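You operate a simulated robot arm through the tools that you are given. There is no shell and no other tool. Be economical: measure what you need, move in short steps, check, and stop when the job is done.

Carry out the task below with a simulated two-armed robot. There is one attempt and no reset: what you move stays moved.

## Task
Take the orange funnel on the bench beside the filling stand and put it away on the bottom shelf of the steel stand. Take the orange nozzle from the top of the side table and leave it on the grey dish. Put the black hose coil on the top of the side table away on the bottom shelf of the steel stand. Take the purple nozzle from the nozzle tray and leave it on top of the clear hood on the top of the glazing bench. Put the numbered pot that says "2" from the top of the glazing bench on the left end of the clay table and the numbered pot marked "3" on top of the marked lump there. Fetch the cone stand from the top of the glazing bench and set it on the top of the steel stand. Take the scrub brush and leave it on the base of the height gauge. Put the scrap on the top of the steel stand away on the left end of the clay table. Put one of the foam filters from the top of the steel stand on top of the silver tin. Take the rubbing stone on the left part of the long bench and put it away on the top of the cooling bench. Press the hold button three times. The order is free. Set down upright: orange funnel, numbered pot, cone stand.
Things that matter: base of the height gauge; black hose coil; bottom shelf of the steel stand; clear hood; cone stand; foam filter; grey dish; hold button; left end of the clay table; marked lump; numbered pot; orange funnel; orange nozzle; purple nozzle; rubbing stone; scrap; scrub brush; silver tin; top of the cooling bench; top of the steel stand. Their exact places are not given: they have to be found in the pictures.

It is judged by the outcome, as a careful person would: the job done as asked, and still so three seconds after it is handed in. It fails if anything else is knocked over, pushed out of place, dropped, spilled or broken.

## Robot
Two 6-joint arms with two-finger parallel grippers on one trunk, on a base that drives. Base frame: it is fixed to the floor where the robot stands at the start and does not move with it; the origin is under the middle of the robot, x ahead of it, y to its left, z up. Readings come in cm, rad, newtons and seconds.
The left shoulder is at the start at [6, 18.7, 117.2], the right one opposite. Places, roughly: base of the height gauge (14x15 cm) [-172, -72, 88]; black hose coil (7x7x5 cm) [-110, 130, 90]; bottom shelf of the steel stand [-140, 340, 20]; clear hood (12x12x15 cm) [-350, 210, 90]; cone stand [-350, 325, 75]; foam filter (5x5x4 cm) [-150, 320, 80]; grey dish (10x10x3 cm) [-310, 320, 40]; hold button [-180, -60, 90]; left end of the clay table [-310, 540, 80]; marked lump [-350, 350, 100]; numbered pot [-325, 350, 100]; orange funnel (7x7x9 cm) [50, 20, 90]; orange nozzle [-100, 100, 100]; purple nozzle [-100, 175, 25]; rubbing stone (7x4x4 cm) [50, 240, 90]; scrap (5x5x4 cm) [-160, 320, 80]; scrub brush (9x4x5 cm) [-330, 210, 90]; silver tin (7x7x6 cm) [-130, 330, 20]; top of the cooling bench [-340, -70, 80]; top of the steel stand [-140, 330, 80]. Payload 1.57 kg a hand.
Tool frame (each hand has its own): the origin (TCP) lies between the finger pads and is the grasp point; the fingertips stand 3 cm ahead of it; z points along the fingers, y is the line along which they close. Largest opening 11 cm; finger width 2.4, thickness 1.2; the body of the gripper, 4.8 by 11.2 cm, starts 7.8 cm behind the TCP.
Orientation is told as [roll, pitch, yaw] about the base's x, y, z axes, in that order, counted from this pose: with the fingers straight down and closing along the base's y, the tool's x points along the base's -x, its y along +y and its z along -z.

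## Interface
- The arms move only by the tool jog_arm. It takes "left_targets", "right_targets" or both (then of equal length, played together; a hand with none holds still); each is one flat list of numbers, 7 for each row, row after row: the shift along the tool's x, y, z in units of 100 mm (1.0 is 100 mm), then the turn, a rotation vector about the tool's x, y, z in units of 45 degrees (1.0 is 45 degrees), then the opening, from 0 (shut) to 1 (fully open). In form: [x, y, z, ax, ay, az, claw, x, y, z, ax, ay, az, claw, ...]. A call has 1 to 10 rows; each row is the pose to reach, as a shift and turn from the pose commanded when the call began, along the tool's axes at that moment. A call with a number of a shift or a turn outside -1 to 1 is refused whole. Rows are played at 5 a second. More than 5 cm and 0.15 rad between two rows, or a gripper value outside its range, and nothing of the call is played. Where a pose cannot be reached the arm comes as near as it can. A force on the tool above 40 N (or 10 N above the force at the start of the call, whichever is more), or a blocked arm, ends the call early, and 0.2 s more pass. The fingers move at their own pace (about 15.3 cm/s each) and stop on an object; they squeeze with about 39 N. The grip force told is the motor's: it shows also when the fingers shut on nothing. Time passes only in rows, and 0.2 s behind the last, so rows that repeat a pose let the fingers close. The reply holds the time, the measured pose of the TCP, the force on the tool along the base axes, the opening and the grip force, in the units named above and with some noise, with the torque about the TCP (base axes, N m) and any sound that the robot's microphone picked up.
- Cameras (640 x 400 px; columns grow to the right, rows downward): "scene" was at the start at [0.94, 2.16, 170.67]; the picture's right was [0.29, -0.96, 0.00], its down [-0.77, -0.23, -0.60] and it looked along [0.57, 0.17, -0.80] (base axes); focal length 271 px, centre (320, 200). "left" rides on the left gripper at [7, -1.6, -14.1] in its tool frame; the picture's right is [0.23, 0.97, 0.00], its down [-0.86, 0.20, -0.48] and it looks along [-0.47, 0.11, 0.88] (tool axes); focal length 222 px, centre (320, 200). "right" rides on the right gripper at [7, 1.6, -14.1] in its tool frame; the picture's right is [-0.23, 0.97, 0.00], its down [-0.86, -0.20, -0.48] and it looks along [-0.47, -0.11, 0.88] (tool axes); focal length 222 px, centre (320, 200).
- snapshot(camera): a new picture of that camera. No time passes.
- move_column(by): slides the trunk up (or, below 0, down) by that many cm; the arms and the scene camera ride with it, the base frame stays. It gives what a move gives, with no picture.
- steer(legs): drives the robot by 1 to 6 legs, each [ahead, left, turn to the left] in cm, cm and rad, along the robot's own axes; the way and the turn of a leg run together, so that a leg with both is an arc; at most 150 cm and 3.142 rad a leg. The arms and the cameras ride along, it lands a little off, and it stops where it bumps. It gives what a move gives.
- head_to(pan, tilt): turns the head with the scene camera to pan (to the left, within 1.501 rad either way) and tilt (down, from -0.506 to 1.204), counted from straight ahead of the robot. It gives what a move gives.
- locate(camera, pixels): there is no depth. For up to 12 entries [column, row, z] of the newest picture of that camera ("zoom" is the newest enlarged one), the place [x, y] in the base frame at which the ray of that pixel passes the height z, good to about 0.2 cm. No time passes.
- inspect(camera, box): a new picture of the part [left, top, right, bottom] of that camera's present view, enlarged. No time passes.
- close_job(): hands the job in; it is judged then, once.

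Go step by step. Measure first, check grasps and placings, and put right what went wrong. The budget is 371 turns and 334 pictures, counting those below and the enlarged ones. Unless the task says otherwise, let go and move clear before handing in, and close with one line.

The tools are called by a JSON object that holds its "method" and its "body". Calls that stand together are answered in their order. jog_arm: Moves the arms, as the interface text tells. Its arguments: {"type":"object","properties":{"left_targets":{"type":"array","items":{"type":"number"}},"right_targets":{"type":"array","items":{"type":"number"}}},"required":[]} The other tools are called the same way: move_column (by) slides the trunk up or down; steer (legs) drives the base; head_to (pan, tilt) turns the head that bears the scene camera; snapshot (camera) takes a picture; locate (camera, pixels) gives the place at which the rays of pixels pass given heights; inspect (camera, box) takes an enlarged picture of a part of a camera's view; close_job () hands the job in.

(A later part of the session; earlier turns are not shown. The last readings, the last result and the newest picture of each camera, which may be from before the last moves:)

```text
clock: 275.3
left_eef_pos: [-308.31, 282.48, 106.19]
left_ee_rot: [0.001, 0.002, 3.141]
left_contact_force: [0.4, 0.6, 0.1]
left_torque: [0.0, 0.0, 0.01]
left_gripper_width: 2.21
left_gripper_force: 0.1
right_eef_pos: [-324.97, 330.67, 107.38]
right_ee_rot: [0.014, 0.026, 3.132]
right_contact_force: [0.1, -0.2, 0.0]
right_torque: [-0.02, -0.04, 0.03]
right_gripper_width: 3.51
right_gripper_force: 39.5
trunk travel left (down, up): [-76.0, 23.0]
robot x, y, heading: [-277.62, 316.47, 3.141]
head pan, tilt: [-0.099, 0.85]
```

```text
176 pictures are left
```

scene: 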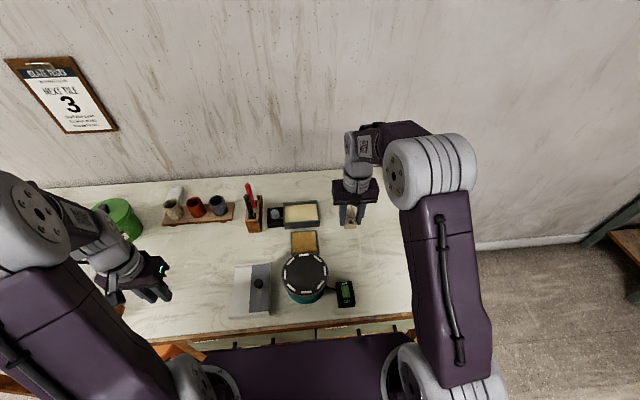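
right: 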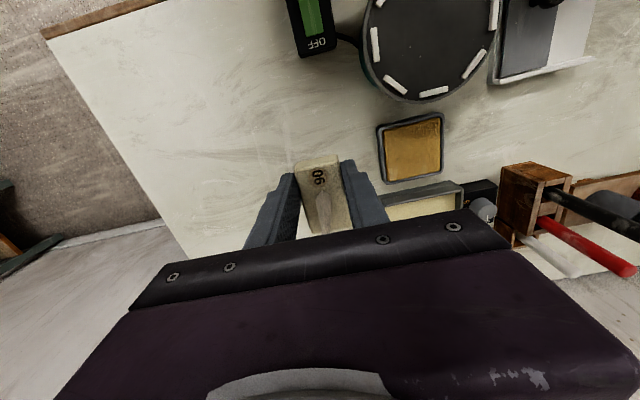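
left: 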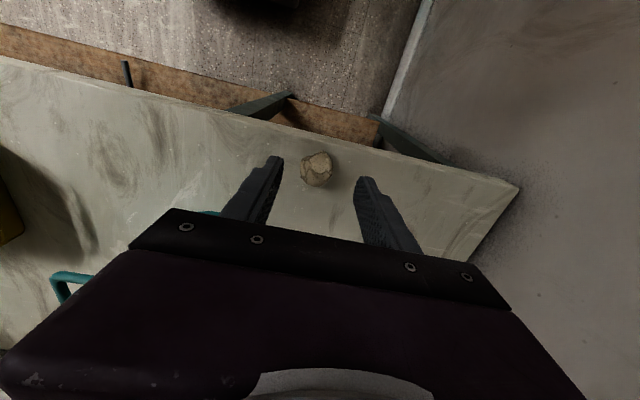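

Cone stand held upright. Pull the right hand in, back off a little and slide along the bench to the brush.

{"method": "jog_arm", "body": {"right_targets": [0.4, 0.1, 0, 0, 0, 0, 0.15, 0.8, 0.2, 0, 0, 0, 0, 0.15, 1, 0.2, 0, 0, 0, 0, 0.15]}}

{"method": "jog_arm", "body": {"right_targets": [0.4, 0, 0, 0, 0, 0, 0.15, 0.8, 0, 0, 0, 0, 0, 0.15]}}

{"method": "steer", "body": {"legs": [[-18, 0, 0], [0, 82, 0]]}}

{"method": "head_to", "body": {"pan": 0.15, "tilt": 0.85}}

{"method": "snapshot", "body": {"camera": "scene"}}

{"method": "snapshot", "body": {"camera": "left"}}

```text
clock: 276.1
left_eef_pos: [-308.29, 282.45, 106.23]
left_ee_rot: [0.0, 0.001, 3.141]
left_contact_force: [-0.2, 0.3, -0.6]
left_torque: [0.01, -0.01, 0.01]
left_gripper_width: 2.19
left_gripper_force: 0.2
right_eef_pos: [-315.22, 328.96, 107.71]
right_ee_rot: [0.016, 0.025, 3.135]
right_contact_force: [-0.1, -0.7, -0.9]
right_torque: [0.01, -0.01, -0.03]
right_gripper_width: 3.5
right_gripper_force: 38.8
trunk travel left (down, up): [-76.0, 23.0]
robot x, y, heading: [-278.05, 316.91, 3.141]
head pan, tilt: [-0.099, 0.85]
```

```text
clock: 276.7
left_eef_pos: [-308.14, 282.56, 106.31]
left_ee_rot: [0.0, -0.001, 3.142]
left_contact_force: [0.3, 0.0, 0.2]
left_torque: [0.02, 0.02, -0.02]
left_gripper_width: 2.2
left_gripper_force: 0.0
right_eef_pos: [-307.21, 328.63, 108.11]
right_ee_rot: [0.017, 0.024, 3.132]
right_contact_force: [0.8, 0.4, -1.2]
right_torque: [0.05, -0.01, -0.01]
right_gripper_width: 3.51
right_gripper_force: 39.2
trunk travel left (down, up): [-76.0, 23.0]
robot x, y, heading: [-277.86, 316.93, 3.137]
head pan, tilt: [-0.099, 0.85]
```

```text
clock: 282.2
left_eef_pos: [-290.46, 199.59, 106.29]
left_ee_rot: [0.001, 0.003, 3.138]
left_contact_force: [0.3, -1.0, 0.4]
left_torque: [0.02, 0.02, 0.01]
left_gripper_width: 2.2
left_gripper_force: 0.0
right_eef_pos: [-289.62, 245.46, 108.09]
right_ee_rot: [0.018, 0.026, 3.132]
right_contact_force: [0.6, 0.4, -1.6]
right_torque: [0.01, -0.01, -0.02]
right_gripper_width: 3.51
right_gripper_force: 39.4
trunk travel left (down, up): [-76.0, 23.0]
robot x, y, heading: [-260.09, 233.85, 3.146]
head pan, tilt: [-0.099, 0.85]
```

```text
clock: 283.0
left_eef_pos: [-290.57, 199.5, 106.28]
left_ee_rot: [0.001, 0.001, 3.14]
left_contact_force: [0.1, -0.6, 1.1]
left_torque: [0.02, 0.01, -0.02]
left_gripper_width: 2.21
left_gripper_force: 0.1
right_eef_pos: [-289.46, 245.44, 107.99]
right_ee_rot: [0.016, 0.027, 3.132]
right_contact_force: [0.3, 0.1, 0.2]
right_torque: [0.01, -0.04, 0.02]
right_gripper_width: 3.49
right_gripper_force: 39.2
trunk travel left (down, up): [-76.0, 23.0]
robot x, y, heading: [-259.9, 234.05, 3.141]
head pan, tilt: [0.15, 0.85]
```

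```text
175 pictures are left
```

scene: 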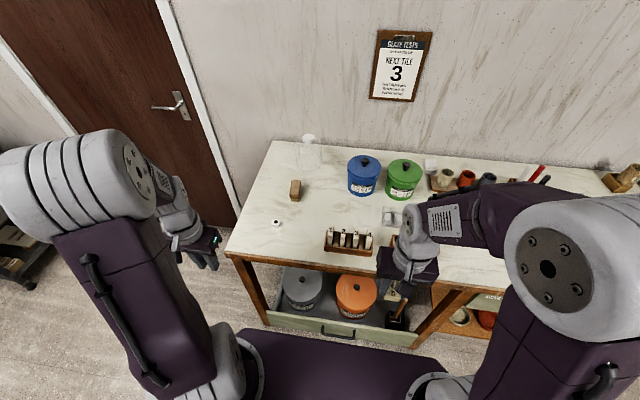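

```text
174 pictures are left
```

left: 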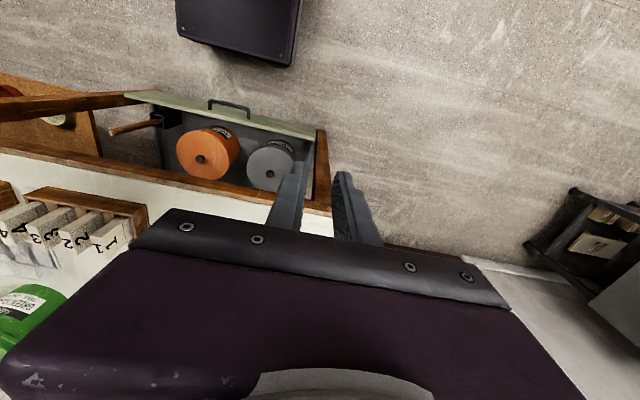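

{"method": "inspect", "body": {"camera": "scene", "box": [230, 120, 380, 260]}}

{"method": "locate", "body": {"camera": "zoom", "pixels": [[280, 300, 88], [277, 286, 90], [277, 270, 90], [277, 320, 86], [330, 190, 86], [330, 95, 101], [330, 95, 105]]}}

```text
2.86 times, centred on (305, 190) of scene
```

zoom: 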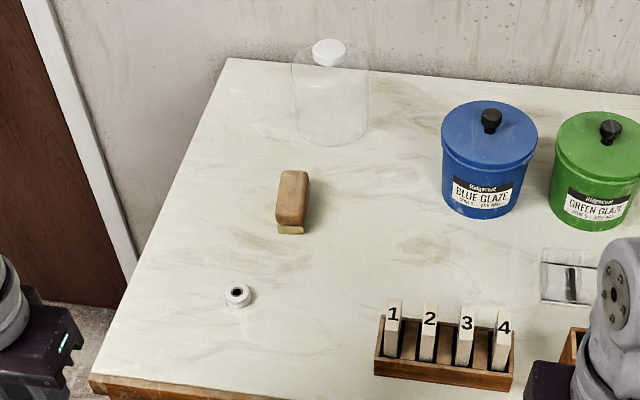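

```text
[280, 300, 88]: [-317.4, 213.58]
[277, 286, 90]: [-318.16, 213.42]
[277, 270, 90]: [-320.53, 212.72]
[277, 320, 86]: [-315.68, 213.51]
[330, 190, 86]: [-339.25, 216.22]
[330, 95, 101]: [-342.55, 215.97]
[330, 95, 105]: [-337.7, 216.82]
```

The brush is at zoom (292,205) and the clear hood, with a white knob, at (330,95). Locate them.

{"method": "locate", "body": {"camera": "zoom", "pixels": [[292, 200, 90], [292, 200, 91], [279, 230, 86], [303, 232, 86], [295, 175, 91], [330, 52, 101], [330, 52, 103], [330, 140, 86], [330, 117, 86]]}}

{"method": "steer", "body": {"legs": [[17, 0, 0]]}}

{"method": "jog_arm", "body": {"left_targets": [-0.35, -0.3, 0, 0, 0, 0, 0.5, -0.7, -0.6, 0, 0, 0, 0, 0.6, -1, -0.9, 0, 0, 0, 0, 0.6]}}

{"method": "snapshot", "body": {"camera": "left"}}

{"method": "snapshot", "body": {"camera": "scene"}}

```text
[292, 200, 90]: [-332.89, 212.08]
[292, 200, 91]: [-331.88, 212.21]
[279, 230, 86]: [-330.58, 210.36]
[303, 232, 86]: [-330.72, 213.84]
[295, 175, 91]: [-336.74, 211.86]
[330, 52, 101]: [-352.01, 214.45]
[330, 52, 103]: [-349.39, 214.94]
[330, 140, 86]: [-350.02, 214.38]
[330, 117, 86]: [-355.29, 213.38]
```

```text
clock: 284.4
left_eef_pos: [-307.17, 199.66, 106.26]
left_ee_rot: [0.0, 0.001, 3.138]
left_contact_force: [-1.3, -0.4, 0.5]
left_torque: [-0.02, 0.0, 0.04]
left_gripper_width: 2.2
left_gripper_force: 0.1
right_eef_pos: [-306.09, 245.73, 108.17]
right_ee_rot: [0.014, 0.024, 3.129]
right_contact_force: [0.3, 1.2, -0.8]
right_torque: [0.01, 0.05, -0.03]
right_gripper_width: 3.51
right_gripper_force: 39.0
trunk travel left (down, up): [-76.0, 23.0]
robot x, y, heading: [-276.72, 233.65, 3.134]
head pan, tilt: [0.15, 0.85]
```

```text
clock: 285.2
left_eef_pos: [-317.4, 208.87, 106.27]
left_ee_rot: [0.0, 0.004, 3.139]
left_contact_force: [-0.2, -0.4, 0.2]
left_torque: [-0.04, -0.02, -0.01]
left_gripper_width: 6.58
left_gripper_force: 0.0
right_eef_pos: [-306.46, 245.56, 108.1]
right_ee_rot: [0.016, 0.028, 3.132]
right_contact_force: [0.9, 1.0, -0.8]
right_torque: [-0.03, -0.03, 0.01]
right_gripper_width: 3.49
right_gripper_force: 38.6
trunk travel left (down, up): [-76.0, 23.0]
robot x, y, heading: [-276.93, 233.84, 3.134]
head pan, tilt: [0.15, 0.85]
```

```text
172 pictures are left
```

left: 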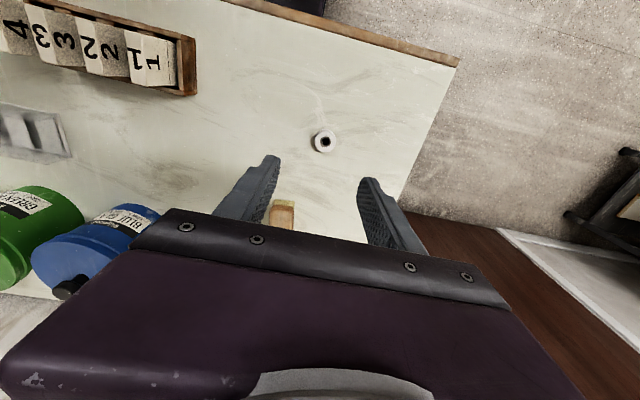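

```text
171 pictures are left
```

scene: 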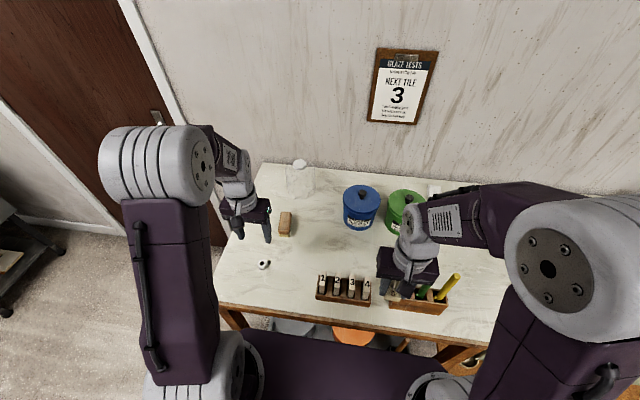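

{"method": "jog_arm", "body": {"left_targets": [-0.4, -0.1, 0, 0, 0, 0, 0.6, -0.8, -0.2, 0, 0, 0, 0, 0.6, -1, -0.3, 0.2, 0, 0, 0, 0.6]}}

{"method": "jog_arm", "body": {"left_targets": [-0.4, 0, 0.1, 0, 0, 0, 0.6, -0.6, 0, 0.4, 0, 0, 0, 0.6]}}

{"method": "snapshot", "body": {"camera": "left"}}

{"method": "inspect", "body": {"camera": "scene", "box": [200, 130, 360, 290]}}

```text
clock: 286.0
left_eef_pos: [-327.47, 211.8, 104.12]
left_ee_rot: [-0.001, 0.003, 3.139]
left_contact_force: [-0.2, 0.4, -0.4]
left_torque: [-0.03, 0.01, 0.02]
left_gripper_width: 6.58
left_gripper_force: 0.0
right_eef_pos: [-306.41, 245.61, 108.01]
right_ee_rot: [0.016, 0.027, 3.131]
right_contact_force: [-0.1, 0.0, -0.4]
right_torque: [-0.02, 0.0, 0.01]
right_gripper_width: 3.47
right_gripper_force: 39.1
trunk travel left (down, up): [-76.0, 23.0]
robot x, y, heading: [-277.01, 233.43, 3.139]
head pan, tilt: [0.15, 0.85]
```

```text
clock: 286.6
left_eef_pos: [-333.36, 211.83, 99.98]
left_ee_rot: [0.001, 0.003, 3.138]
left_contact_force: [-0.3, -0.2, 0.4]
left_torque: [0.03, -0.01, -0.01]
left_gripper_width: 6.59
left_gripper_force: 0.1
right_eef_pos: [-306.54, 245.5, 108.13]
right_ee_rot: [0.016, 0.027, 3.131]
right_contact_force: [-0.4, -0.6, -1.3]
right_torque: [-0.02, 0.0, 0.01]
right_gripper_width: 3.48
right_gripper_force: 39.2
trunk travel left (down, up): [-76.0, 23.0]
robot x, y, heading: [-276.88, 233.53, 3.137]
head pan, tilt: [0.15, 0.85]
```

```text
170 pictures are left
```

left: 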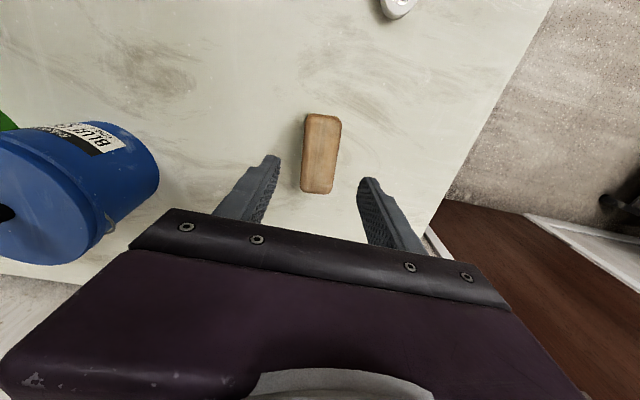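

```text
2.50 times, centred on (280, 210) of scene
```

zoom: 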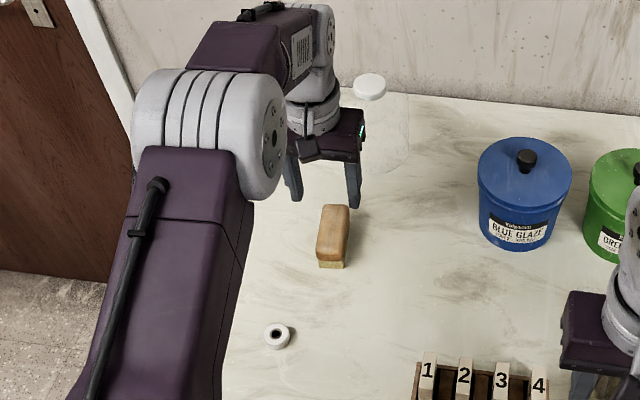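

{"method": "locate", "body": {"camera": "left", "pixels": [[321, 155, 91], [321, 155, 90], [323, 114, 91], [318, 192, 91]]}}

{"method": "locate", "body": {"camera": "zoom", "pixels": [[333, 232, 91], [333, 232, 90], [320, 266, 86], [345, 267, 86], [369, 86, 102], [369, 86, 104]]}}

```text
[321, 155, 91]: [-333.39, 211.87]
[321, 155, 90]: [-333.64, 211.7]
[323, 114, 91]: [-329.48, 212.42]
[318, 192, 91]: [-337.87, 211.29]
```

```text
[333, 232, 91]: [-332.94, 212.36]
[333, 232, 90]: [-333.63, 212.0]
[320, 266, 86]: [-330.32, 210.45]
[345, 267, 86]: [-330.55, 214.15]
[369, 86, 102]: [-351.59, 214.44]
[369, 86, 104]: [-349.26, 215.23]
```

Centred. Descend to TCP z≈90 and grip.

{"method": "jog_arm", "body": {"left_targets": [0, 0, 0.4, 0, 0, 0, 0.6, 0, 0, 0.8, 0, 0, 0, 0.6, 0, 0, 1, 0, 0, 0, 0.6, 0, 0, 1, 0, 0, 0, 0.2, 0, 0, 1, 0, 0, 0, 0.2, 0, 0, 1, 0, 0, 0, 0.2]}}

{"method": "jog_arm", "body": {"left_targets": [0, 0, -0.3, 0, 0, 0, 0.2, 0, 0, -0.7, 0, 0, 0, 0.2, 0.1, 0, -1, 0, 0, 0, 0.2]}}

{"method": "snapshot", "body": {"camera": "left"}}

```text
clock: 288.0
left_eef_pos: [-333.23, 211.58, 90.12]
left_ee_rot: [0.001, 0.001, 3.139]
left_contact_force: [1.2, 0.7, 1.1]
left_torque: [0.04, -0.06, 0.01]
left_gripper_width: 3.96
left_gripper_force: 39.0
right_eef_pos: [-306.28, 245.56, 107.97]
right_ee_rot: [0.017, 0.027, 3.131]
right_contact_force: [-0.2, -0.3, 0.7]
right_torque: [0.0, 0.01, -0.01]
right_gripper_width: 3.5
right_gripper_force: 39.2
trunk travel left (down, up): [-76.0, 23.0]
robot x, y, heading: [-276.8, 234.06, 3.138]
head pan, tilt: [0.15, 0.85]
```

```text
clock: 288.8
left_eef_pos: [-332.4, 211.49, 100.66]
left_ee_rot: [0.0, 0.001, 3.138]
left_contact_force: [0.5, 0.4, -0.6]
left_torque: [-0.02, 0.0, 0.01]
left_gripper_width: 3.94
left_gripper_force: 39.5
right_eef_pos: [-306.32, 245.62, 108.07]
right_ee_rot: [0.016, 0.027, 3.128]
right_contact_force: [0.3, 0.5, -1.3]
right_torque: [-0.02, -0.04, 0.0]
right_gripper_width: 3.51
right_gripper_force: 39.0
trunk travel left (down, up): [-76.0, 23.0]
robot x, y, heading: [-276.95, 233.91, 3.138]
head pan, tilt: [0.15, 0.85]
```

```text
168 pictures are left
```

left: 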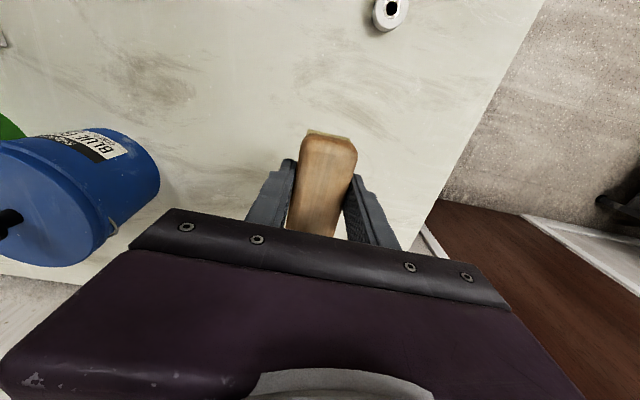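

Brush held (bottom about 4 cm below the TCP). Now take the cone stand to the steel stand's near (west) side.

{"method": "jog_arm", "body": {"left_targets": [0.4, 0, -0.2, 0, 0, 0, 0.2, 0.8, 0, -0.5, 0, 0, 0, 0.2, 1, 0, -0.6, 0, 0, 0, 0.2]}}

{"method": "jog_arm", "body": {"left_targets": [0.4, 0.2, 0, 0, 0, 0, 0.2, 0.8, 0.4, 0, 0, 0, 0, 0.2, 1, 0.5, 0, 0, 0, 0, 0.2]}}

{"method": "steer", "body": {"legs": [[-35, 0, 0], [0, -105, 0], [0, 0, -1.57], [0, 0, -1.57]]}}

{"method": "head_to", "body": {"pan": 0, "tilt": 0.7}}

{"method": "snapshot", "body": {"camera": "scene"}}

```text
clock: 289.6
left_eef_pos: [-322.38, 211.41, 106.5]
left_ee_rot: [0.0, 0.003, 3.139]
left_contact_force: [-0.1, 0.4, -1.1]
left_torque: [0.02, 0.0, 0.0]
left_gripper_width: 3.93
left_gripper_force: 38.7
right_eef_pos: [-306.41, 245.65, 108.02]
right_ee_rot: [0.015, 0.025, 3.129]
right_contact_force: [0.5, 0.6, -0.6]
right_torque: [0.02, -0.02, -0.04]
right_gripper_width: 3.5
right_gripper_force: 39.2
trunk travel left (down, up): [-76.0, 23.0]
robot x, y, heading: [-276.63, 233.68, 3.136]
head pan, tilt: [0.15, 0.85]
```

```text
clock: 290.4
left_eef_pos: [-312.63, 206.53, 106.29]
left_ee_rot: [0.0, 0.002, 3.136]
left_contact_force: [0.8, 0.3, -0.8]
left_torque: [-0.03, 0.02, 0.0]
left_gripper_width: 3.95
left_gripper_force: 38.8
right_eef_pos: [-306.36, 245.63, 107.91]
right_ee_rot: [0.015, 0.026, 3.129]
right_contact_force: [0.3, -0.1, -0.1]
right_torque: [0.0, 0.01, -0.01]
right_gripper_width: 3.5
right_gripper_force: 39.0
trunk travel left (down, up): [-76.0, 23.0]
robot x, y, heading: [-277.09, 233.62, 3.132]
head pan, tilt: [0.15, 0.85]
```

```text
clock: 305.4
left_eef_pos: [-206.81, 366.75, 106.2]
left_ee_rot: [0.0, 0.001, -0.029]
left_contact_force: [0.3, 0.6, -0.8]
left_torque: [0.02, -0.02, 0.02]
left_gripper_width: 3.93
left_gripper_force: 39.5
right_eef_pos: [-214.09, 327.7, 108.1]
right_ee_rot: [0.016, 0.026, -0.035]
right_contact_force: [-0.1, 0.0, -0.7]
right_torque: [0.02, 0.03, -0.01]
right_gripper_width: 3.52
right_gripper_force: 39.3
trunk travel left (down, up): [-76.0, 23.0]
robot x, y, heading: [-243.69, 340.33, -0.032]
head pan, tilt: [0.15, 0.85]
```

```text
clock: 306.1
left_eef_pos: [-206.8, 366.73, 106.35]
left_ee_rot: [0.0, 0.002, -0.029]
left_contact_force: [0.0, 0.5, -0.6]
left_torque: [0.02, 0.01, 0.03]
left_gripper_width: 3.95
left_gripper_force: 39.4
right_eef_pos: [-214.04, 327.7, 108.02]
right_ee_rot: [0.015, 0.027, -0.039]
right_contact_force: [-0.3, 0.7, -1.1]
right_torque: [0.02, 0.02, 0.0]
right_gripper_width: 3.5
right_gripper_force: 39.0
trunk travel left (down, up): [-76.0, 23.0]
robot x, y, heading: [-243.15, 340.24, -0.026]
head pan, tilt: [0.0, 0.7]
```

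```text
167 pictures are left
```

scene: 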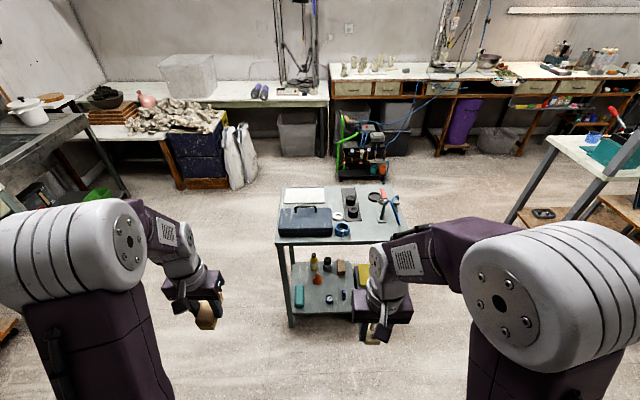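

Drive 38 cm nearer and look down on the top.

{"method": "steer", "body": {"legs": [[38, 0, 0.028]]}}

{"method": "head_to", "body": {"pan": -0.2, "tilt": 0.9}}

{"method": "inspect", "body": {"camera": "scene", "box": [180, 110, 440, 300]}}

{"method": "snapshot", "body": {"camera": "right"}}

```text
clock: 308.5
left_eef_pos: [-170.34, 367.45, 106.34]
left_ee_rot: [0.0, 0.002, 0.004]
left_contact_force: [-0.9, -0.6, -0.8]
left_torque: [-0.01, 0.0, 0.03]
left_gripper_width: 3.95
left_gripper_force: 39.1
right_eef_pos: [-176.27, 328.18, 107.95]
right_ee_rot: [0.017, 0.026, -0.004]
right_contact_force: [0.2, -0.4, -0.8]
right_torque: [0.03, 0.04, -0.01]
right_gripper_width: 3.49
right_gripper_force: 39.4
trunk travel left (down, up): [-76.0, 23.0]
robot x, y, heading: [-205.56, 339.7, 0.004]
head pan, tilt: [0.0, 0.7]
```

```text
clock: 309.3
left_eef_pos: [-170.26, 367.28, 106.31]
left_ee_rot: [0.0, 0.001, 0.002]
left_contact_force: [0.4, 0.0, 0.0]
left_torque: [0.0, 0.04, 0.02]
left_gripper_width: 3.92
left_gripper_force: 38.8
right_eef_pos: [-176.16, 328.2, 108.03]
right_ee_rot: [0.017, 0.027, -0.003]
right_contact_force: [-1.1, -0.2, -1.1]
right_torque: [0.0, 0.03, 0.0]
right_gripper_width: 3.5
right_gripper_force: 39.1
trunk travel left (down, up): [-76.0, 23.0]
robot x, y, heading: [-205.58, 340.04, 0.006]
head pan, tilt: [-0.201, 0.901]
```

```text
2.11 times, centred on (310, 205) of scene
```

zoom: 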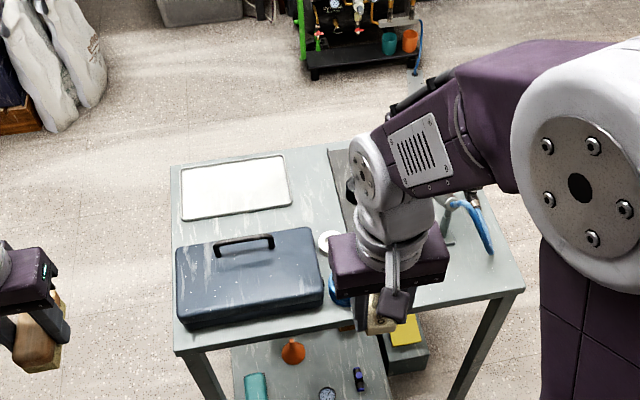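

```text
165 pictures are left
```

right: 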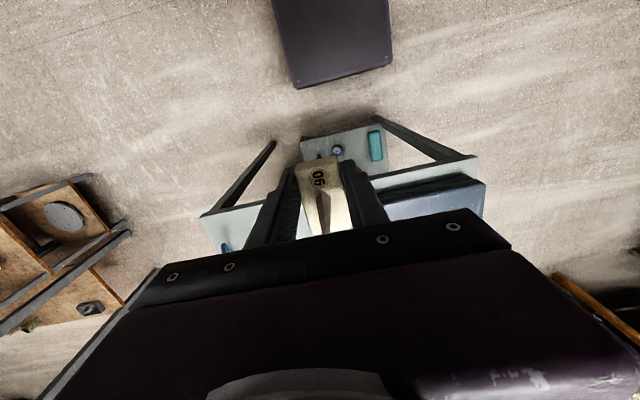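

The free spot is between the blue coil and the gun's hose, about (-159.5, 317). Move the cone stand above it.

{"method": "jog_arm", "body": {"right_targets": [-0.3, -0.3, 0, 0, 0, 0, 0.15, -0.6, -0.6, 0, 0, 0, 0, 0.15, -0.9, -0.9, 0, 0, 0, 0, 0.15]}}

{"method": "jog_arm", "body": {"right_targets": [-0.4, -0.22, 0, 0, 0, 0, 0.15, -0.75, -0.22, 0.1, 0, 0, 0, 0.15]}}

{"method": "snapshot", "body": {"camera": "right"}}

{"method": "inspect", "body": {"camera": "scene", "box": [240, 110, 440, 270]}}

```text
clock: 310.1
left_eef_pos: [-170.25, 367.36, 106.35]
left_ee_rot: [-0.001, 0.003, 0.004]
left_contact_force: [-0.4, -1.3, -1.5]
left_torque: [0.01, -0.03, 0.0]
left_gripper_width: 3.99
left_gripper_force: 39.3
right_eef_pos: [-166.96, 319.23, 107.55]
right_ee_rot: [0.017, 0.026, -0.003]
right_contact_force: [0.3, 0.2, -1.5]
right_torque: [0.01, 0.04, 0.01]
right_gripper_width: 3.49
right_gripper_force: 39.3
trunk travel left (down, up): [-76.0, 23.0]
robot x, y, heading: [-205.71, 340.05, 0.003]
head pan, tilt: [-0.201, 0.901]
```

```text
clock: 310.7
left_eef_pos: [-169.87, 367.25, 106.31]
left_ee_rot: [-0.001, 0.004, 0.003]
left_contact_force: [0.9, 0.0, -1.0]
left_torque: [-0.01, 0.03, 0.03]
left_gripper_width: 3.91
left_gripper_force: 38.8
right_eef_pos: [-159.63, 316.92, 106.28]
right_ee_rot: [0.015, 0.032, -0.004]
right_contact_force: [0.5, -0.2, -1.0]
right_torque: [-0.01, 0.05, 0.0]
right_gripper_width: 3.5
right_gripper_force: 38.5
trunk travel left (down, up): [-76.0, 23.0]
robot x, y, heading: [-205.61, 339.8, 0.0]
head pan, tilt: [-0.201, 0.901]
```

```text
164 pictures are left
```

right: 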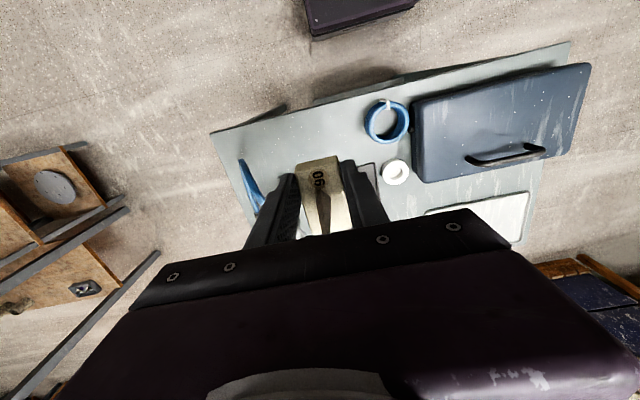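

```text
2.50 times, centred on (340, 190) of scene
```

zoom: 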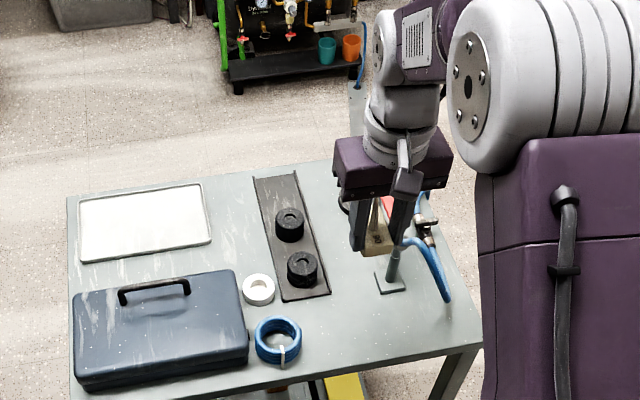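

{"method": "locate", "body": {"camera": "zoom", "pixels": [[350, 330, 80], [390, 285, 80], [445, 298, 85], [445, 298, 90], [278, 345, 81], [320, 293, 80], [480, 343, 80], [330, 362, 80], [425, 250, 93]]}}

{"method": "locate", "body": {"camera": "right", "pixels": [[387, 120, 81], [396, 171, 81], [212, 133, 80], [255, 190, 90], [240, 160, 92]]}}

```text
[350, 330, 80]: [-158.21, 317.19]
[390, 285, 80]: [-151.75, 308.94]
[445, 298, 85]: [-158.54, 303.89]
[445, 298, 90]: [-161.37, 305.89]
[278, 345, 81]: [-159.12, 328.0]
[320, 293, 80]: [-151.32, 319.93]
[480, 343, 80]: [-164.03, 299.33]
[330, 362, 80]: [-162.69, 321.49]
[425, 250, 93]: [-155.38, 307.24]
```

```text
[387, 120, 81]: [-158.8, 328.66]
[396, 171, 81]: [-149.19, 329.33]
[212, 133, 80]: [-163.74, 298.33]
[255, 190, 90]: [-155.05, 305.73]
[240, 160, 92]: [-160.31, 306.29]
```

Target (-158.8, 317) is clear on all sides. Lower.

{"method": "jog_arm", "body": {"right_targets": [-0.08, 0, 0.4, 0, 0, 0, 0.15, -0.08, 0, 0.8, 0, 0, 0, 0.15, -0.08, 0, 1, 0, 0, 0, 0.15]}}

{"method": "jog_arm", "body": {"right_targets": [0, 0, 0.4, 0, 0, 0, 0.15, 0, 0, 0.8, 0, 0, 0, 0.15, 0, 0, 1, 0, 0, 0, 0.15]}}

{"method": "snapshot", "body": {"camera": "right"}}

{"method": "inspect", "body": {"camera": "scene", "box": [240, 110, 440, 270]}}

```text
clock: 311.5
left_eef_pos: [-170.27, 367.46, 106.34]
left_ee_rot: [-0.001, 0.002, 0.004]
left_contact_force: [-0.6, -0.2, -1.0]
left_torque: [0.0, -0.03, -0.01]
left_gripper_width: 3.97
left_gripper_force: 39.0
right_eef_pos: [-159.2, 317.37, 96.68]
right_ee_rot: [0.016, 0.027, -0.004]
right_contact_force: [-0.9, 0.0, 0.0]
right_torque: [0.02, 0.01, -0.02]
right_gripper_width: 3.51
right_gripper_force: 38.8
trunk travel left (down, up): [-76.0, 23.0]
robot x, y, heading: [-205.93, 340.0, 0.004]
head pan, tilt: [-0.201, 0.901]
```

```text
clock: 312.3
left_eef_pos: [-170.23, 367.31, 106.26]
left_ee_rot: [0.0, 0.001, 0.004]
left_contact_force: [0.6, 0.1, -1.3]
left_torque: [0.0, 0.03, 0.01]
left_gripper_width: 3.96
left_gripper_force: 39.2
right_eef_pos: [-159.44, 317.34, 86.58]
right_ee_rot: [0.018, 0.025, -0.004]
right_contact_force: [0.2, 0.4, -0.4]
right_torque: [0.04, 0.02, 0.01]
right_gripper_width: 3.5
right_gripper_force: 38.4
trunk travel left (down, up): [-76.0, 23.0]
robot x, y, heading: [-205.6, 340.0, 0.004]
head pan, tilt: [-0.201, 0.901]
```

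```text
162 pictures are left
```

right: 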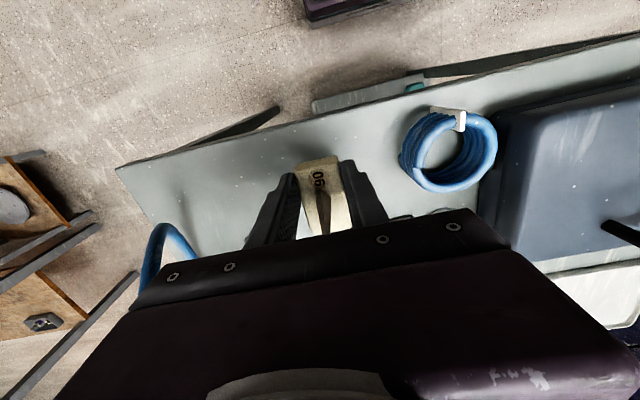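

```text
2.50 times, centred on (340, 190) of scene
```

zoom: 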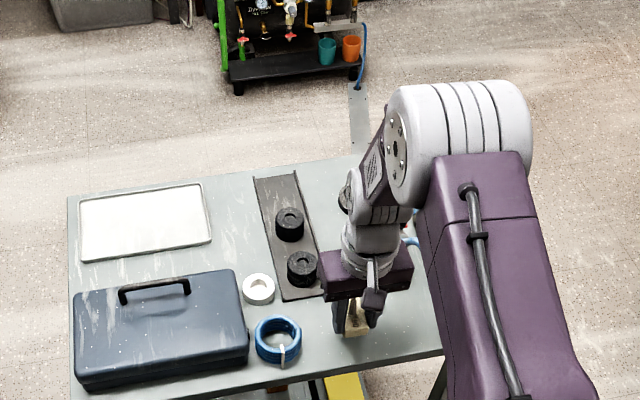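

{"method": "jog_arm", "body": {"right_targets": [0, 0, 0.12, 0, 0, 0, 0.15, 0, 0, 0.22, 0, 0, 0, 0.15, 0, 0, 0.27, 0, 0, 0, 0.15, 0, 0, 0.3, 0, 0, 0, 0.15]}}

{"method": "jog_arm", "body": {"right_targets": [0, 0, 0.03, 0, 0, 0, 0.15, 0, 0, 0.06, 0, 0, 0, 0.15, 0, 0, 0.06, 0, 0, 0, 0.15]}}

```text
clock: 313.3
left_eef_pos: [-170.35, 367.39, 106.41]
left_ee_rot: [-0.002, 0.0, 0.003]
left_contact_force: [-0.7, 0.0, -1.6]
left_torque: [0.0, 0.02, 0.02]
left_gripper_width: 3.95
left_gripper_force: 39.0
right_eef_pos: [-159.34, 317.2, 83.62]
right_ee_rot: [0.012, 0.023, -0.003]
right_contact_force: [-1.7, -1.4, 18.6]
right_torque: [-0.39, 0.03, -0.01]
right_gripper_width: 3.5
right_gripper_force: 38.6
trunk travel left (down, up): [-76.0, 23.0]
robot x, y, heading: [-205.82, 339.72, 0.003]
head pan, tilt: [-0.201, 0.901]
```

```text
clock: 314.1
left_eef_pos: [-170.38, 367.37, 106.3]
left_ee_rot: [-0.002, -0.001, 0.006]
left_contact_force: [-1.0, -0.1, -0.9]
left_torque: [-0.01, -0.02, -0.01]
left_gripper_width: 3.96
left_gripper_force: 38.7
right_eef_pos: [-159.49, 317.36, 83.07]
right_ee_rot: [0.014, 0.02, -0.002]
right_contact_force: [5.3, -7.2, 35.6]
right_torque: [-0.52, -0.05, -0.04]
right_gripper_width: 3.51
right_gripper_force: 39.0
trunk travel left (down, up): [-76.0, 23.0]
robot x, y, heading: [-205.36, 339.8, 0.005]
head pan, tilt: [-0.201, 0.901]
```

Contact. Ease off, open, rise, and look.

{"method": "jog_arm", "body": {"right_targets": [0, 0, -0.05, 0, 0, 0, 0.15, 0, 0, -0.05, 0, 0, 0, 0.45, 0, 0, -0.05, 0, 0, 0, 0.45, 0, 0, -0.4, 0, 0, 0, 0.45, 0, 0, -0.8, 0, 0, 0, 0.45, 0, 0, -1, 0, 0, 0, 0.45]}}

{"method": "jog_arm", "body": {"right_targets": [0, 0, -0.4, 0, 0, 0, 0.45, 0.4, 0, -0.6, 0, 0, 0, 0.45, 0.8, 0.2, -0.8, 0, 0, 0, 0.3, 1, 0.4, -1, 0, 0, 0, 0.2]}}

{"method": "inspect", "body": {"camera": "scene", "box": [240, 110, 440, 270]}}

{"method": "snapshot", "body": {"camera": "right"}}

```text
clock: 315.5
left_eef_pos: [-170.19, 367.45, 106.36]
left_ee_rot: [0.0, -0.001, 0.003]
left_contact_force: [0.7, 0.5, -0.3]
left_torque: [0.01, -0.02, -0.01]
left_gripper_width: 3.94
left_gripper_force: 39.0
right_eef_pos: [-159.35, 317.21, 93.04]
right_ee_rot: [0.016, 0.028, -0.004]
right_contact_force: [-0.1, 0.5, 0.8]
right_torque: [0.02, -0.02, -0.03]
right_gripper_width: 4.94
right_gripper_force: 0.0
trunk travel left (down, up): [-76.0, 23.0]
robot x, y, heading: [-205.76, 340.0, 0.0]
head pan, tilt: [-0.201, 0.901]
```

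```text
clock: 316.5
left_eef_pos: [-170.27, 367.3, 106.35]
left_ee_rot: [-0.003, 0.001, 0.005]
left_contact_force: [0.2, 0.1, -1.7]
left_torque: [-0.02, -0.01, -0.04]
left_gripper_width: 3.93
left_gripper_force: 39.1
right_eef_pos: [-169.09, 321.24, 103.49]
right_ee_rot: [0.013, 0.024, -0.004]
right_contact_force: [-0.7, 0.0, -0.4]
right_torque: [-0.03, 0.0, -0.02]
right_gripper_width: 2.2
right_gripper_force: 0.0
trunk travel left (down, up): [-76.0, 23.0]
robot x, y, heading: [-205.85, 339.68, 0.003]
head pan, tilt: [-0.201, 0.901]
```

```text
2.50 times, centred on (340, 190) of scene
```

zoom: 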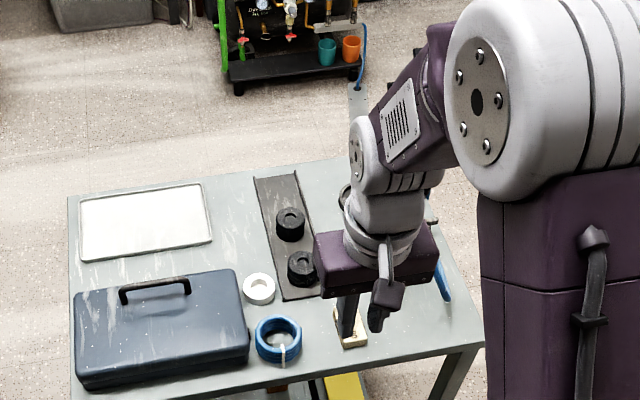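

```text
159 pictures are left
```

right: 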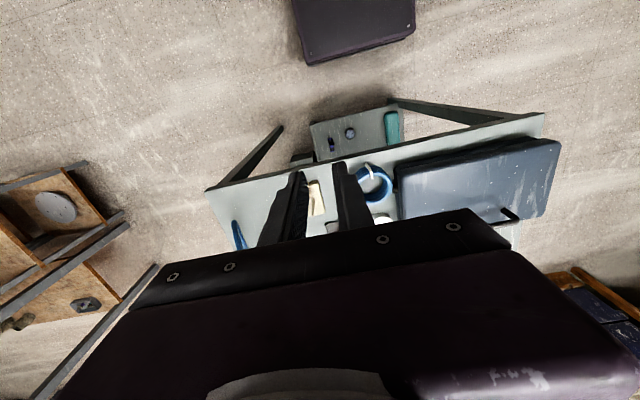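

The cone stand is set on the steel stand. Next the height gauge: back off a little and look towards -y for a route.

{"method": "steer", "body": {"legs": [[-38, 0, 0]]}}

{"method": "jog_arm", "body": {"right_targets": [0.3, 0, -0.3, 0, 0, 0, 0.2, 0.5, -0.3, -0.4, 0, 0, 0, 0.2]}}

{"method": "head_to", "body": {"pan": -1.4, "tilt": 0.45}}

{"method": "snapshot", "body": {"camera": "scene"}}

```text
clock: 318.9
left_eef_pos: [-208.85, 367.39, 106.24]
left_ee_rot: [0.002, 0.003, 0.009]
left_contact_force: [0.9, 0.3, -1.2]
left_torque: [0.02, 0.01, 0.0]
left_gripper_width: 3.94
left_gripper_force: 38.9
right_eef_pos: [-207.25, 321.0, 103.47]
right_ee_rot: [0.016, 0.028, 0.002]
right_contact_force: [-0.7, -1.1, 0.4]
right_torque: [0.01, 0.03, -0.01]
right_gripper_width: 2.18
right_gripper_force: 0.1
trunk travel left (down, up): [-76.0, 23.0]
robot x, y, heading: [-243.87, 339.69, 0.008]
head pan, tilt: [-0.201, 0.901]
```

```text
clock: 319.5
left_eef_pos: [-208.88, 367.22, 106.27]
left_ee_rot: [0.001, 0.003, 0.011]
left_contact_force: [0.0, 0.5, -0.6]
left_torque: [0.03, 0.01, 0.01]
left_gripper_width: 3.94
left_gripper_force: 38.8
right_eef_pos: [-212.19, 317.9, 107.41]
right_ee_rot: [0.017, 0.026, 0.003]
right_contact_force: [0.6, 1.0, -1.4]
right_torque: [0.01, -0.02, 0.04]
right_gripper_width: 2.18
right_gripper_force: 0.1
trunk travel left (down, up): [-76.0, 23.0]
robot x, y, heading: [-244.48, 339.46, 0.01]
head pan, tilt: [-0.201, 0.901]
```

```text
clock: 320.9
left_eef_pos: [-208.75, 367.45, 106.39]
left_ee_rot: [-0.001, 0.003, 0.009]
left_contact_force: [0.3, -0.7, -1.4]
left_torque: [0.02, -0.01, 0.02]
left_gripper_width: 3.94
left_gripper_force: 38.8
right_eef_pos: [-212.05, 318.11, 107.35]
right_ee_rot: [0.015, 0.027, 0.003]
right_contact_force: [-0.2, -0.1, 0.2]
right_torque: [-0.03, -0.01, 0.02]
right_gripper_width: 2.2
right_gripper_force: 0.1
trunk travel left (down, up): [-76.0, 23.0]
robot x, y, heading: [-244.16, 339.63, 0.006]
head pan, tilt: [-1.4, 0.45]
```

```text
158 pictures are left
```

scene: 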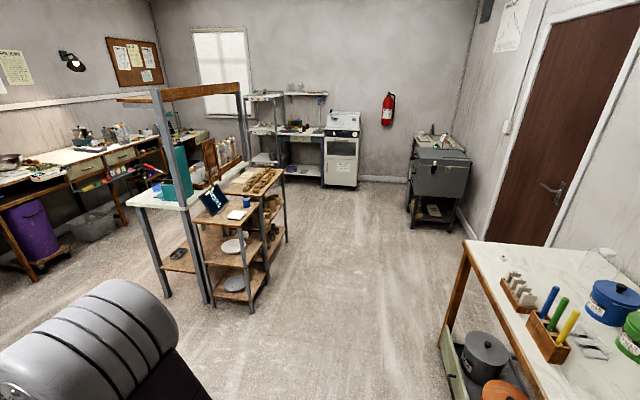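

{"method": "inspect", "body": {"camera": "scene", "box": [220, 70, 480, 240]}}

{"method": "locate", "body": {"camera": "scene", "pixels": [[252, 312, 0], [286, 240, 0], [290, 177, 0], [321, 186, 0], [356, 188, 0], [415, 225, 0], [410, 180, 0], [168, 297, 0], [458, 220, 0], [470, 240, 86]]}}

```text
2.35 times, centred on (350, 155) of scene
```

zoom: 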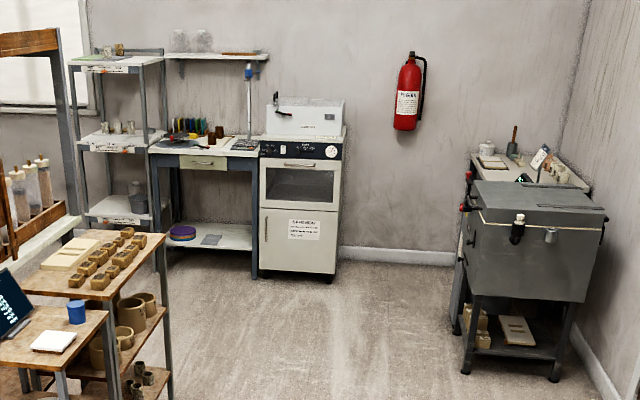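

```text
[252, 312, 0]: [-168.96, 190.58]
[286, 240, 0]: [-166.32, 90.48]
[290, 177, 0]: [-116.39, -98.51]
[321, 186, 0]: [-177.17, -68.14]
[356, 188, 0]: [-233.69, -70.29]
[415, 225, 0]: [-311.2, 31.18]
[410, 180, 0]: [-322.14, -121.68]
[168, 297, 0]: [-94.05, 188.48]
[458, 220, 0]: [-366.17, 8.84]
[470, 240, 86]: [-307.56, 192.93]
```

The height gauge stands on the small bench at about (-172,-72), beside the white oven. I turn and drive down the corridor at x≈-235.

{"method": "steer", "body": {"legs": [[0, 0, -1.575], [150, 0, 0], [140, 0, 0]]}}

{"method": "head_to", "body": {"pan": 0.3, "tilt": 0.6}}

{"method": "snapshot", "body": {"camera": "scene"}}

```text
clock: 338.6
left_eef_pos: [-185.09, 21.34, 106.27]
left_ee_rot: [-0.001, 0.001, -1.424]
left_contact_force: [0.0, 0.9, -1.0]
left_torque: [0.02, 0.0, -0.01]
left_gripper_width: 3.94
left_gripper_force: 38.6
right_eef_pos: [-234.33, 17.74, 107.35]
right_ee_rot: [0.015, 0.026, -1.432]
right_contact_force: [-0.2, 0.4, 0.7]
right_torque: [-0.05, -0.04, 0.02]
right_gripper_width: 2.2
right_gripper_force: 0.0
trunk travel left (down, up): [-76.0, 23.0]
robot x, y, heading: [-217.0, 52.26, -1.423]
head pan, tilt: [-1.4, 0.45]
```

```text
clock: 340.3
left_eef_pos: [-185.01, 21.37, 106.27]
left_ee_rot: [-0.001, 0.0, -1.423]
left_contact_force: [-0.2, 0.1, -1.6]
left_torque: [0.04, 0.03, 0.04]
left_gripper_width: 3.96
left_gripper_force: 38.6
right_eef_pos: [-234.39, 17.71, 107.21]
right_ee_rot: [0.017, 0.026, -1.432]
right_contact_force: [-0.8, -1.0, -0.4]
right_torque: [-0.01, 0.02, 0.02]
right_gripper_width: 2.21
right_gripper_force: 0.1
trunk travel left (down, up): [-76.0, 23.0]
robot x, y, heading: [-217.25, 52.46, -1.422]
head pan, tilt: [0.3, 0.6]
```

```text
156 pictures are left
```

scene: 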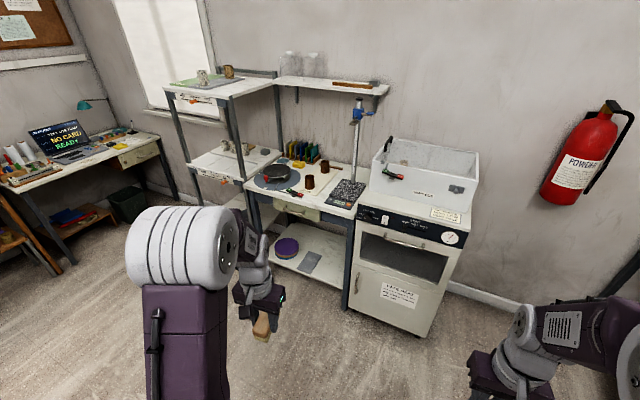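

{"method": "inspect", "body": {"camera": "scene", "box": [240, 80, 480, 260]}}

{"method": "locate", "body": {"camera": "zoom", "pixels": [[280, 288, 85], [245, 320, 80], [310, 340, 90], [350, 345, 90], [220, 318, 85], [60, 310, 83], [420, 370, 0]]}}

```text
2.22 times, centred on (360, 170) of scene
```

zoom: 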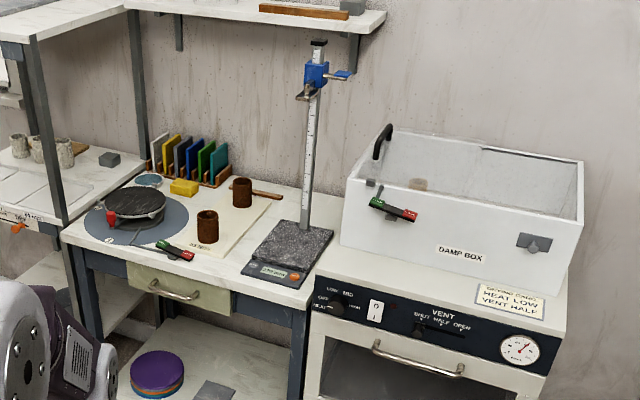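

```text
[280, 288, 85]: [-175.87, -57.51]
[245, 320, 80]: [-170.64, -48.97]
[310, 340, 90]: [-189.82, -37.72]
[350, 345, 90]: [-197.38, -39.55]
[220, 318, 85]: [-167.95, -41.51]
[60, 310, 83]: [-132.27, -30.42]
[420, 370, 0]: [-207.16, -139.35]
```

The height gauge is the granite plate with the column; a red button and label sit on its front edge (zoom (295,278)), likely the hold button. Drive closer, squared up.

{"method": "steer", "body": {"legs": [[0, 0, -0.15], [62, 0, 0], [0, 24, 0]]}}

{"method": "head_to", "body": {"pan": 0.2, "tilt": 0.85}}

{"method": "snapshot", "body": {"camera": "scene"}}

{"method": "inspect", "body": {"camera": "scene", "box": [240, 90, 440, 250]}}

```text
clock: 345.9
left_eef_pos: [-166.16, -46.37, 106.35]
left_ee_rot: [0.0, 0.001, -1.575]
left_contact_force: [-0.6, 0.5, -1.1]
left_torque: [0.0, 0.0, 0.01]
left_gripper_width: 3.94
left_gripper_force: 38.9
right_eef_pos: [-215.54, -42.47, 107.26]
right_ee_rot: [0.017, 0.026, -1.583]
right_contact_force: [-0.3, 0.3, 0.6]
right_torque: [0.01, 0.0, 0.01]
right_gripper_width: 2.18
right_gripper_force: 0.1
trunk travel left (down, up): [-76.0, 23.0]
robot x, y, heading: [-192.78, -10.58, -1.577]
head pan, tilt: [0.3, 0.6]
```

```text
clock: 346.6
left_eef_pos: [-166.04, -46.32, 106.26]
left_ee_rot: [-0.002, 0.001, -1.575]
left_contact_force: [0.4, -0.7, -1.0]
left_torque: [0.03, -0.02, -0.01]
left_gripper_width: 3.9
left_gripper_force: 39.3
right_eef_pos: [-215.38, -42.57, 107.27]
right_ee_rot: [0.015, 0.026, -1.581]
right_contact_force: [0.0, 0.3, -0.1]
right_torque: [-0.05, 0.01, 0.03]
right_gripper_width: 2.21
right_gripper_force: 0.1
trunk travel left (down, up): [-76.0, 23.0]
robot x, y, heading: [-193.39, -10.9, -1.578]
head pan, tilt: [0.201, 0.85]
```

```text
154 pictures are left
```

scene: 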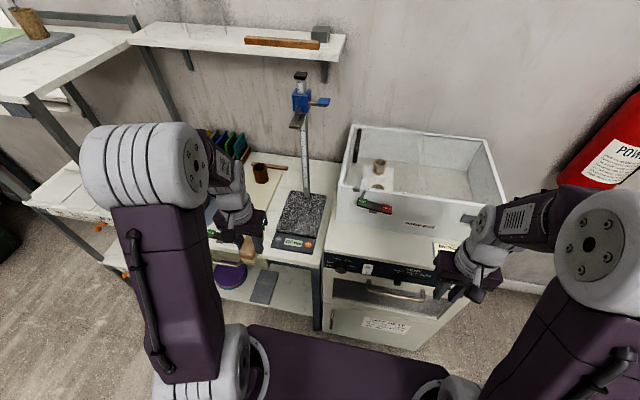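

```text
2.50 times, centred on (340, 170) of scene
```

zoom: 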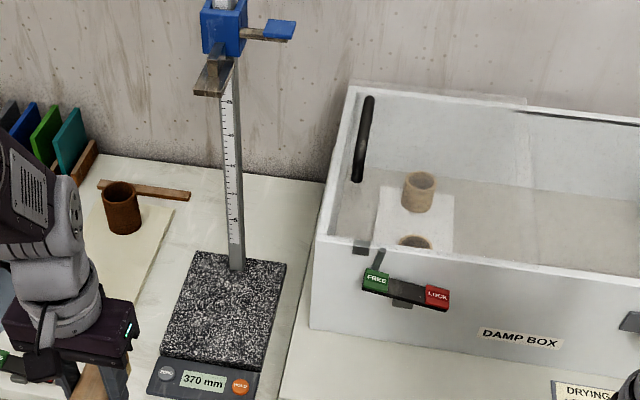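

The plate's front bar shows a grey ZERO and an orange HOLD button. The gauge's jaw overhangs, so I need its position. Locate corners, button, and jaw.

{"method": "locate", "body": {"camera": "zoom", "pixels": [[240, 385, 88], [160, 355, 88], [258, 370, 88], [285, 265, 88], [196, 252, 88], [238, 265, 88], [210, 85, 115], [210, 85, 120], [210, 85, 125], [268, 30, 125], [166, 373, 88]]}}

{"method": "snapshot", "body": {"camera": "left"}}

```text
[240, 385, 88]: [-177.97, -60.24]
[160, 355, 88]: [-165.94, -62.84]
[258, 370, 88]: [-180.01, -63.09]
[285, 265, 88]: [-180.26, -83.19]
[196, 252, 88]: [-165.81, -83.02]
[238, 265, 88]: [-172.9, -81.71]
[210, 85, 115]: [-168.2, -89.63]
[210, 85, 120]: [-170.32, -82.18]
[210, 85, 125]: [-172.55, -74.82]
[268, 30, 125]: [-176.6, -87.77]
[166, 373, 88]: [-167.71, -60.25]
```

```text
152 pictures are left
```

left: 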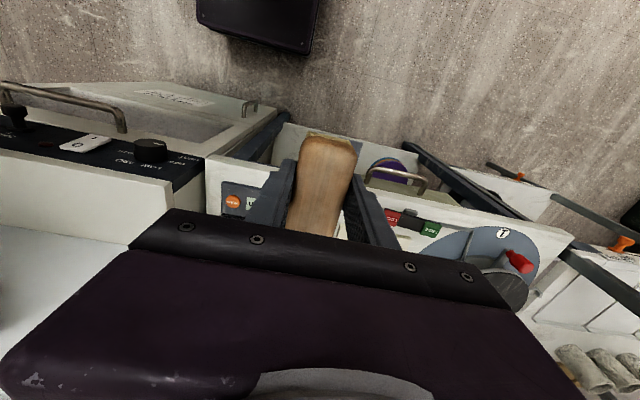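

Granite plate x[-180,-166], y[-83,-63]; the jaw tip hangs at about (-172.5,-75,125). I'll lay the brush on the front half around (-172,-69), coming in low from the front.

{"method": "steer", "body": {"legs": [[12, 0, 0]]}}

{"method": "jog_arm", "body": {"left_targets": [0, -0.3, 0.3, 0, 0, 0, 0.2, 0, -0.6, 0.6, 0, 0, 0, 0.2, 0, -0.6, 0.95, 0, 0, 0, 0.2]}}

{"method": "inspect", "body": {"camera": "scene", "box": [240, 110, 440, 300]}}

{"method": "snapshot", "body": {"camera": "left"}}

```text
clock: 347.9
left_eef_pos: [-166.19, -58.07, 106.26]
left_ee_rot: [0.001, 0.001, -1.573]
left_contact_force: [0.2, 0.0, -0.6]
left_torque: [0.04, 0.01, -0.06]
left_gripper_width: 3.91
left_gripper_force: 39.1
right_eef_pos: [-215.41, -54.31, 107.38]
right_ee_rot: [0.016, 0.026, -1.584]
right_contact_force: [-0.7, 1.1, -0.5]
right_torque: [-0.01, 0.05, 0.0]
right_gripper_width: 2.2
right_gripper_force: 0.1
trunk travel left (down, up): [-76.0, 23.0]
robot x, y, heading: [-193.51, -22.77, -1.573]
head pan, tilt: [0.201, 0.85]
```

```text
clock: 348.7
left_eef_pos: [-172.41, -58.37, 96.92]
left_ee_rot: [-0.002, 0.006, -1.575]
left_contact_force: [0.3, -0.1, -1.5]
left_torque: [0.02, -0.02, -0.01]
left_gripper_width: 3.96
left_gripper_force: 39.1
right_eef_pos: [-215.37, -54.35, 107.41]
right_ee_rot: [0.014, 0.027, -1.582]
right_contact_force: [0.1, -0.4, -1.1]
right_torque: [0.0, -0.01, 0.01]
right_gripper_width: 2.2
right_gripper_force: 0.1
trunk travel left (down, up): [-76.0, 23.0]
robot x, y, heading: [-193.24, -22.97, -1.569]
head pan, tilt: [0.201, 0.85]
```

```text
2.11 times, centred on (340, 205) of scene
```

zoom: 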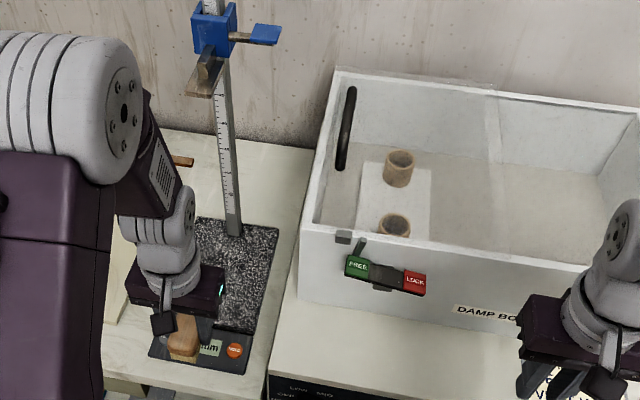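

```text
150 pictures are left
```

left: 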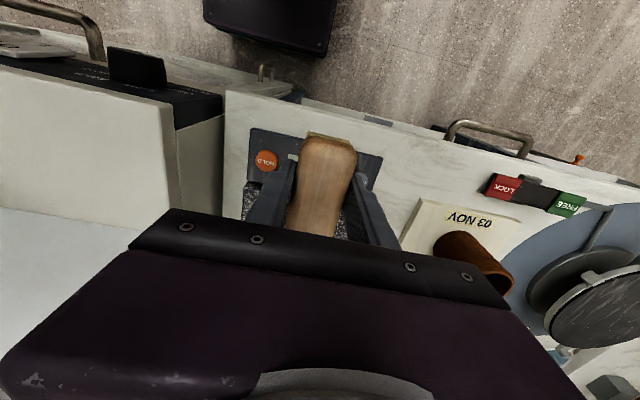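

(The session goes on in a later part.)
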